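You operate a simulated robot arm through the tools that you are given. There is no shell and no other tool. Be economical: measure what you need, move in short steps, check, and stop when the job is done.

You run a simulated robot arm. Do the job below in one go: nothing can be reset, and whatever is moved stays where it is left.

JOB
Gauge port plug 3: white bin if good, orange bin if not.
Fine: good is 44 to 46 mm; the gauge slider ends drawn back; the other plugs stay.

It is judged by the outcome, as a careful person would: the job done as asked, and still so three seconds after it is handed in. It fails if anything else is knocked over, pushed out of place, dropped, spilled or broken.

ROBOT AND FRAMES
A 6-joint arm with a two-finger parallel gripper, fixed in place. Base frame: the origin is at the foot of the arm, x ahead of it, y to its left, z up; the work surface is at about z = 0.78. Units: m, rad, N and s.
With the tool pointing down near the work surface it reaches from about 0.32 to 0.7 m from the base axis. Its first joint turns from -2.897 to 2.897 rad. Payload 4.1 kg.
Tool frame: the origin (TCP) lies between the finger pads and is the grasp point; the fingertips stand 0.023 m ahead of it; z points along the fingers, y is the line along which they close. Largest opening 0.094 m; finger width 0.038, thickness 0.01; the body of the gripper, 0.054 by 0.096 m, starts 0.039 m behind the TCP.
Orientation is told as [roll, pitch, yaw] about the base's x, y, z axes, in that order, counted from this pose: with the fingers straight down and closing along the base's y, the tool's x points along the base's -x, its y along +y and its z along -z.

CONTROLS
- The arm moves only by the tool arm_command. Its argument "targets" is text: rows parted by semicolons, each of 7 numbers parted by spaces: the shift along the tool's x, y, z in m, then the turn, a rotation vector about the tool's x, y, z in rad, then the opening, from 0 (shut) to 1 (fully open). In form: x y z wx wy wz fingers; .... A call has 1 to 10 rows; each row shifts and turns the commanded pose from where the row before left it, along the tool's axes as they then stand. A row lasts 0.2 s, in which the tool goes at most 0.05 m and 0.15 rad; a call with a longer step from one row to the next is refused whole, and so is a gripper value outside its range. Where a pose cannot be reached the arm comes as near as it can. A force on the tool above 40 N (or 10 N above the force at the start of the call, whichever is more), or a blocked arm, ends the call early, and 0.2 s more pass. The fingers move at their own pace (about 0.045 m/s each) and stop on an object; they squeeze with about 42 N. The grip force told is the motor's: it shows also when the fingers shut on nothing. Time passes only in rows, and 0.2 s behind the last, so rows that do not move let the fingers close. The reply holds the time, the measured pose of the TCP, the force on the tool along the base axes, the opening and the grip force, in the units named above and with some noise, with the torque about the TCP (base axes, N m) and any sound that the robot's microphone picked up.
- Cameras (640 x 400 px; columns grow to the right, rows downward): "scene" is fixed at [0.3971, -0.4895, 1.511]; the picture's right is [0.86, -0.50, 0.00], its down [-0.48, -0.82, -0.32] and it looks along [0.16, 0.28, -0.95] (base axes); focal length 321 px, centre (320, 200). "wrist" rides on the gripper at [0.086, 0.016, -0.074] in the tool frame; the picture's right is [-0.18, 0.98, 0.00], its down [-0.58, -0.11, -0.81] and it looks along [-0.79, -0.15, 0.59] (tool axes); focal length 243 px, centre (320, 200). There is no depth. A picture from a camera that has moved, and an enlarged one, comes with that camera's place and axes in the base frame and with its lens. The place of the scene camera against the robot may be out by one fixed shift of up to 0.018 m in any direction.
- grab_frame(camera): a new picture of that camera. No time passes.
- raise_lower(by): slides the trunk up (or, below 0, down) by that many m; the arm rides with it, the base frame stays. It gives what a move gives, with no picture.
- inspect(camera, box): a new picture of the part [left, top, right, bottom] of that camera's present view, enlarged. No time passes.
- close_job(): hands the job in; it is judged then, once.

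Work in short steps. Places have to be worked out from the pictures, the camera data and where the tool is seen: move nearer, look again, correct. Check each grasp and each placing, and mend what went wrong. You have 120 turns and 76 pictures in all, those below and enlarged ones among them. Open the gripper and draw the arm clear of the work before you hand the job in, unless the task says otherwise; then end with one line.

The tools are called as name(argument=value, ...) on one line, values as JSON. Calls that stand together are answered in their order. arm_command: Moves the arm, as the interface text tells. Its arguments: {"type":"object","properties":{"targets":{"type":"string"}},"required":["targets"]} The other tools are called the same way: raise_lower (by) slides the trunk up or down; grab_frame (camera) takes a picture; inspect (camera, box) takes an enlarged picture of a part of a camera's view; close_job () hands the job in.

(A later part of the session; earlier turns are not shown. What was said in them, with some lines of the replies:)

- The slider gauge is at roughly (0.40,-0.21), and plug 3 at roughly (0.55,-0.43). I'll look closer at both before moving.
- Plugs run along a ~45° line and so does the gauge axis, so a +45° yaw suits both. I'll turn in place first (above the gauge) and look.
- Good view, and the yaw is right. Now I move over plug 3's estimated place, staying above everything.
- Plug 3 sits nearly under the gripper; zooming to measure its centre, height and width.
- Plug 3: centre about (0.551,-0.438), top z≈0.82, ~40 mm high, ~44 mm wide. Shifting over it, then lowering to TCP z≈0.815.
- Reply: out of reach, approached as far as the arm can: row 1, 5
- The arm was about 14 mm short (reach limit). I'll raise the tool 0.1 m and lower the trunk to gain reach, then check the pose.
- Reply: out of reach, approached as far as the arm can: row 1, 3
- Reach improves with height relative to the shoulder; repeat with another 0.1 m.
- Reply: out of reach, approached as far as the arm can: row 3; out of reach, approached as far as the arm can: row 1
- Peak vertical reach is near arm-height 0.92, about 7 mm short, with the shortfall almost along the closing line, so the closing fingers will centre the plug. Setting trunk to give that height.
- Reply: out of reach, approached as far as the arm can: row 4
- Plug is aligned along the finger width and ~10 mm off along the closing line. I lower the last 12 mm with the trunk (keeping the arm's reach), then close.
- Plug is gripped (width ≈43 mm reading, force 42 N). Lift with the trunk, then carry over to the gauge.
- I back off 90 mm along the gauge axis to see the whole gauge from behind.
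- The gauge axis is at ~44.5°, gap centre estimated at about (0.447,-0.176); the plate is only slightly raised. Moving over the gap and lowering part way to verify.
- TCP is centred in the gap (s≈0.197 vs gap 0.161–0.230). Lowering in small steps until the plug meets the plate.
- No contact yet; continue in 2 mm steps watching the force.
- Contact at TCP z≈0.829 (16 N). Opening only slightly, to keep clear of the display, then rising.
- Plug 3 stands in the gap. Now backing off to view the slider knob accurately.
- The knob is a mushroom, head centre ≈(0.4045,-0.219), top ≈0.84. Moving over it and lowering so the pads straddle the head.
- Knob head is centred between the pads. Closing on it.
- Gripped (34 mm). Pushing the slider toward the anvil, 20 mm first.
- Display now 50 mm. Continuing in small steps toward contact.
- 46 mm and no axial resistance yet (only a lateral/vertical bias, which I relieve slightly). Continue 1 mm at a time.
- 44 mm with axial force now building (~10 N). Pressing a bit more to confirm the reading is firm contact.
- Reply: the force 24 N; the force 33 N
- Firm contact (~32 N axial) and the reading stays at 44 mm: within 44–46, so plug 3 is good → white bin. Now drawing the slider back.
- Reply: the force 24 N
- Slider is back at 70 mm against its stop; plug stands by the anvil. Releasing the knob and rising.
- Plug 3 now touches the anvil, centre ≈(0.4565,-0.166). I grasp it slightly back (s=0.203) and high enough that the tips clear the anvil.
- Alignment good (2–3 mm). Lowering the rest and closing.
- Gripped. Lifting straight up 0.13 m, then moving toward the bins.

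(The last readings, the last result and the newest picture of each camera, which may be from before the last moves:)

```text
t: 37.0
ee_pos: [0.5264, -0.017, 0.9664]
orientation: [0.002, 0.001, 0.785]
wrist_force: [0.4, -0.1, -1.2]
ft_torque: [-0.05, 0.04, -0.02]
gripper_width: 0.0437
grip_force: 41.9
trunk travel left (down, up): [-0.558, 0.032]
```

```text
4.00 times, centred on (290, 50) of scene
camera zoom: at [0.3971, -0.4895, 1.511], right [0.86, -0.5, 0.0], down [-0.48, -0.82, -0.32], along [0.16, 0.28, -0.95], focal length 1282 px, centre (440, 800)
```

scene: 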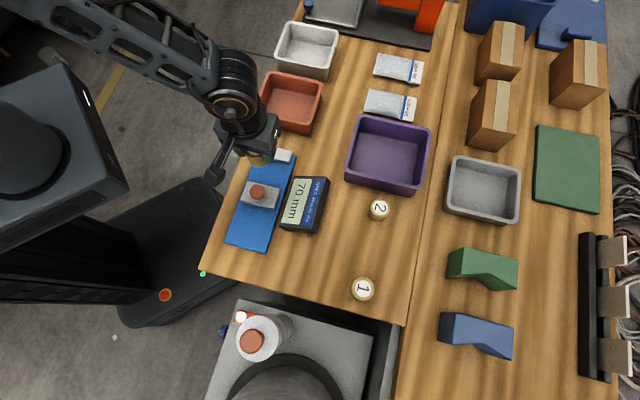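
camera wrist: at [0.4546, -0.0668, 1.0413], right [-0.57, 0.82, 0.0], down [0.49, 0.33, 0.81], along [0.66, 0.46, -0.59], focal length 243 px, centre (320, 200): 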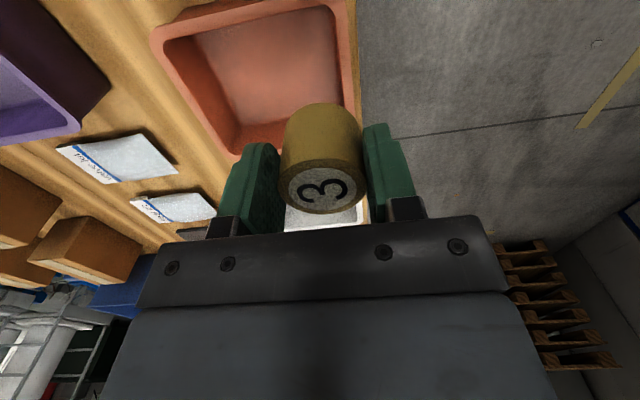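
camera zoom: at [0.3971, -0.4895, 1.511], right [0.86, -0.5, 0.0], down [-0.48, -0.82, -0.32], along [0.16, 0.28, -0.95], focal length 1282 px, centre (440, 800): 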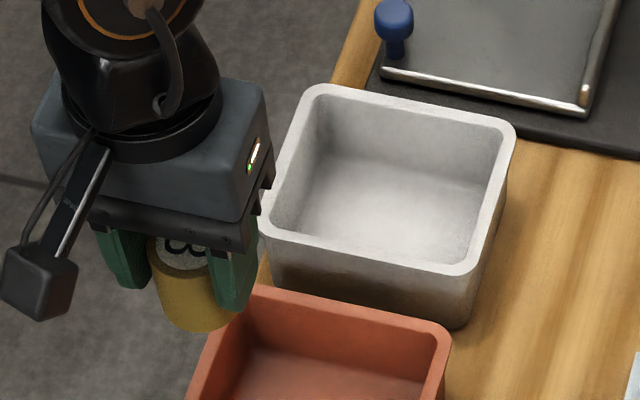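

White bin centre estimated ≈(0.70,0.086), rim ≈0.84. Moving part way to view it with the wrist camera.

arm_command(targets="-0.0334 -0.0154 0 0 0 0 0.3;-0.0334 -0.0154 0 0 0 0 0.3;-0.0334 -0.0154 0 0 0 0 0.3")

grab_frame(camera="wrist")

inspect(camera="scene", box=[210, 0, 370, 100])

```text
t: 37.8
ee_pos: [0.63, 0.0231, 0.9656]
orientation: [0.002, 0.0, 0.788]
wrist_force: [-0.6, -0.2, -0.6]
ft_torque: [0.01, 0.03, 0.0]
gripper_width: 0.0433
grip_force: 41.4
trunk travel left (down, up): [-0.558, 0.032]
```

```text
37 pictures are left
camera wrist: at [0.5573, -0.027, 1.0403], right [-0.57, 0.82, 0.0], down [0.49, 0.33, 0.81], along [0.66, 0.46, -0.59], focal length 243 px, centre (320, 200)
```

wrist: 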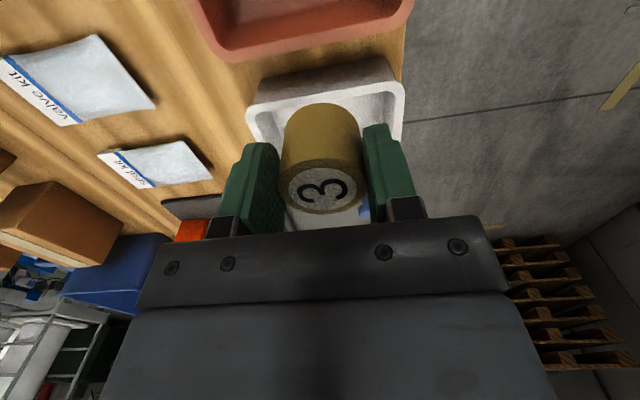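

```text
4.00 times, centred on (290, 50) of scene
camera zoom: at [0.3971, -0.4895, 1.511], right [0.86, -0.5, 0.0], down [-0.48, -0.82, -0.32], along [0.16, 0.28, -0.95], focal length 1282 px, centre (440, 800)
```

zoom: 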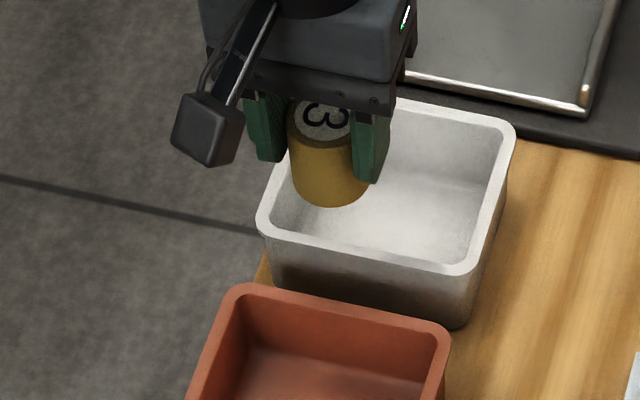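

Wrist view confirms the bin: near rim corners (0.704,-0.008) and (0.607,0.092). Moving over the bin interior at (0.688,0.080).

arm_command(targets="-0.027 -0.0003 0 0 0 0 0.3;-0.027 -0.0003 0 0 0 0 0.3;-0.027 -0.0002 0 0 0 0 0.3")

inspect(camera="scene", box=[210, 0, 370, 100])

grab_frame(camera="wrist")

```text
t: 38.6
ee_pos: [0.6875, 0.077, 0.9665]
orientation: [0.001, -0.001, 0.788]
wrist_force: [0.7, -0.3, -0.3]
ft_torque: [-0.03, -0.02, -0.01]
gripper_width: 0.0436
grip_force: 42.3
trunk travel left (down, up): [-0.558, 0.032]
```

```text
4.00 times, centred on (290, 50) of scene
camera zoom: at [0.3971, -0.4895, 1.511], right [0.86, -0.5, 0.0], down [-0.48, -0.82, -0.32], along [0.16, 0.28, -0.95], focal length 1282 px, centre (440, 800)
```

zoom: 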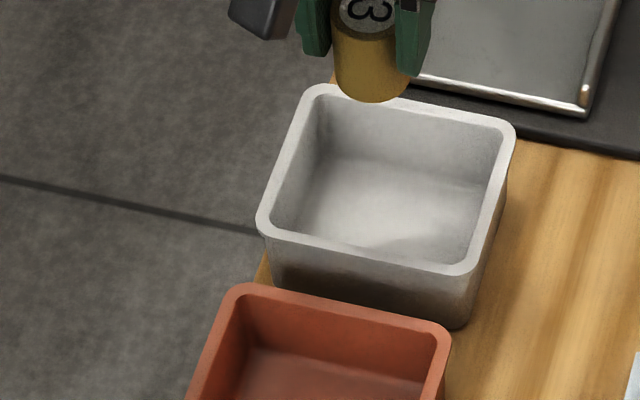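

```text
34 pictures are left
camera wrist: at [0.6147, 0.0272, 1.0413], right [-0.57, 0.82, 0.0], down [0.49, 0.33, 0.81], along [0.66, 0.46, -0.59], focal length 243 px, centre (320, 200)
```

wrist: 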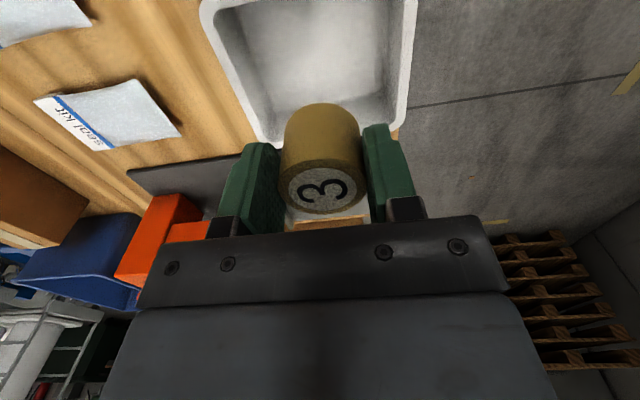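

Plug is over the bin. Lowering with the trunk, part way first.

raise_lower(by=-0.11)

inspect(camera="scene", box=[210, 0, 370, 100])

grab_frame(camera="wrist")

```text
t: 40.1
ee_pos: [0.6878, 0.0777, 0.8567]
orientation: [0.002, 0.0, 0.788]
wrist_force: [0.6, -0.1, 0.1]
ft_torque: [-0.02, -0.05, 0.01]
gripper_width: 0.0435
grip_force: 42.3
trunk travel left (down, up): [-0.448, 0.142]
```

```text
4.00 times, centred on (290, 50) of scene
camera zoom: at [0.3971, -0.4895, 1.511], right [0.86, -0.5, 0.0], down [-0.48, -0.82, -0.32], along [0.16, 0.28, -0.95], focal length 1282 px, centre (440, 800)
```

zoom: 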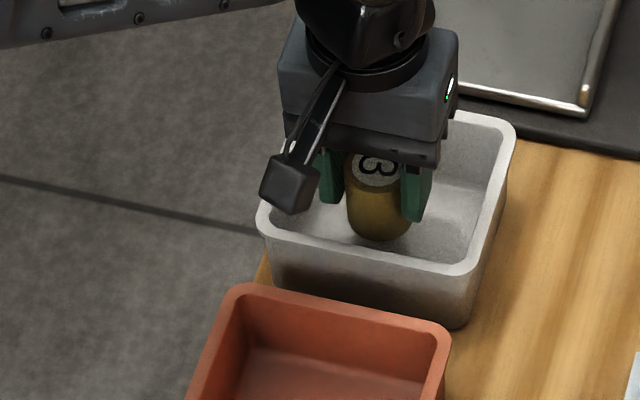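

```text
32 pictures are left
camera wrist: at [0.6143, 0.0269, 0.9315], right [-0.57, 0.82, 0.0], down [0.49, 0.33, 0.81], along [0.66, 0.46, -0.59], focal length 243 px, centre (320, 200)
```

wrist: 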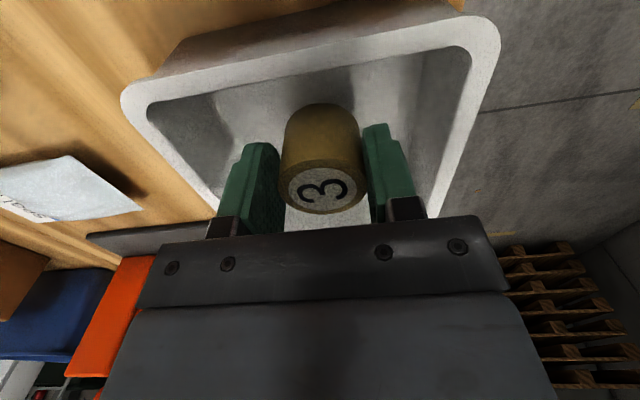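

Inside the walls with clearance on both sides. Down another 22 mm, then gently to contact.

raise_lower(by=-0.022)

arm_command(targets="0 0 0.002 0 0 0 0.3;0 0 0.002 0 0 0 0.3")

arm_command(targets="0 0 0.002 0 0 0 0.3;0 0 0.002 0 0 0 0.3")

```text
t: 40.7
ee_pos: [0.6865, 0.0771, 0.8341]
orientation: [0.002, -0.001, 0.789]
wrist_force: [0.5, -0.7, 1.4]
ft_torque: [0.01, 0.0, -0.01]
gripper_width: 0.0434
grip_force: 41.7
trunk travel left (down, up): [-0.426, 0.164]
```

```text
t: 41.3
ee_pos: [0.687, 0.0775, 0.8307]
orientation: [0.003, 0.0, 0.787]
wrist_force: [-0.3, 0.1, -0.4]
ft_torque: [-0.01, -0.01, 0.01]
gripper_width: 0.0434
grip_force: 42.3
trunk travel left (down, up): [-0.426, 0.164]
```

```text
t: 41.9
ee_pos: [0.6875, 0.0779, 0.8293]
orientation: [-0.002, -0.002, 0.787]
wrist_force: [-1.0, 0.8, 12.3]
ft_torque: [0.06, 0.04, 0.01]
gripper_width: 0.0434
grip_force: 42.1
trunk travel left (down, up): [-0.426, 0.164]
```

Plug rests on the bin floor (12 N). Opening a little and rising with the trunk.

arm_command(targets="0 0 0 0 0 0 0.58;0 0 0 0 0 0 0.58;0 0 0 0 0 0 0.58")

raise_lower(by=0.14)

arm_command(targets="0.04 0.01 0 0 0 0 0.58;0.04 0.01 0 0 0 0 0.58;0.04 0.01 0 0 0 0 0.58;0.04 0 0 0 0 0 0.58")

grab_frame(camera="scene")

```text
t: 42.7
ee_pos: [0.6872, 0.0774, 0.8272]
orientation: [0.003, 0.001, 0.79]
wrist_force: [1.0, 0.5, -0.2]
ft_torque: [0.01, -0.01, 0.01]
gripper_width: 0.0546
grip_force: 0.0
trunk travel left (down, up): [-0.426, 0.164]
```

```text
t: 44.4
ee_pos: [0.6881, 0.0777, 0.9674]
orientation: [0.002, -0.001, 0.786]
wrist_force: [-0.3, 0.3, -0.4]
ft_torque: [0.0, 0.01, -0.01]
gripper_width: 0.0542
grip_force: 0.1
trunk travel left (down, up): [-0.566, 0.024]
```

```text
t: 45.4
ee_pos: [0.5525, -0.0158, 0.9683]
orientation: [0.001, -0.001, 0.787]
wrist_force: [-0.1, -0.4, 0.0]
ft_torque: [-0.03, 0.03, 0.01]
gripper_width: 0.0545
grip_force: 0.1
trunk travel left (down, up): [-0.566, 0.024]
```

```text
31 pictures are left
```

scene: 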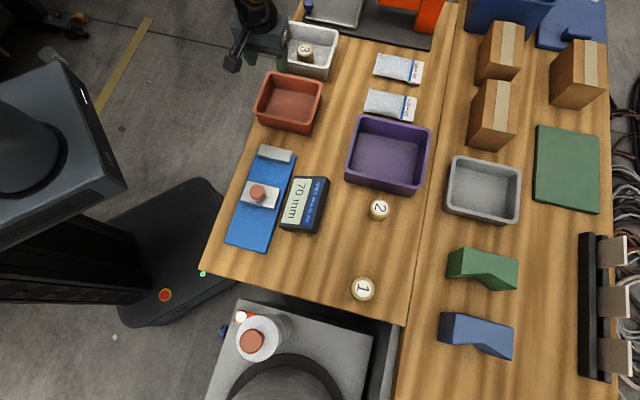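

Plug 3 stands in the white bin, the gauge reads 70 mm drawn back, plugs 1 and 2 are untouched. Opening fully, well clear, then handing in.

arm_command(targets="0.03 0 -0.02 0 0 0 1;0.03 0 -0.02 0 0 0 1;0 0 0 0 0 0 1")

close_job()

```text
t: 46.2
ee_pos: [0.5104, -0.0592, 1.0068]
orientation: [0.002, -0.001, 0.788]
wrist_force: [-0.3, -0.6, -0.4]
ft_torque: [-0.02, 0.03, -0.01]
gripper_width: 0.0942
grip_force: 0.0
trunk travel left (down, up): [-0.566, 0.024]
```

```text
The job is handed in.
```

Plug 3 gauged at 44 mm, the bottom of the good range (the gripper itself read about 43.5 mm), so it went in the white bin; the slider is drawn back to 70 mm and plugs 1 and 2 are where they were.
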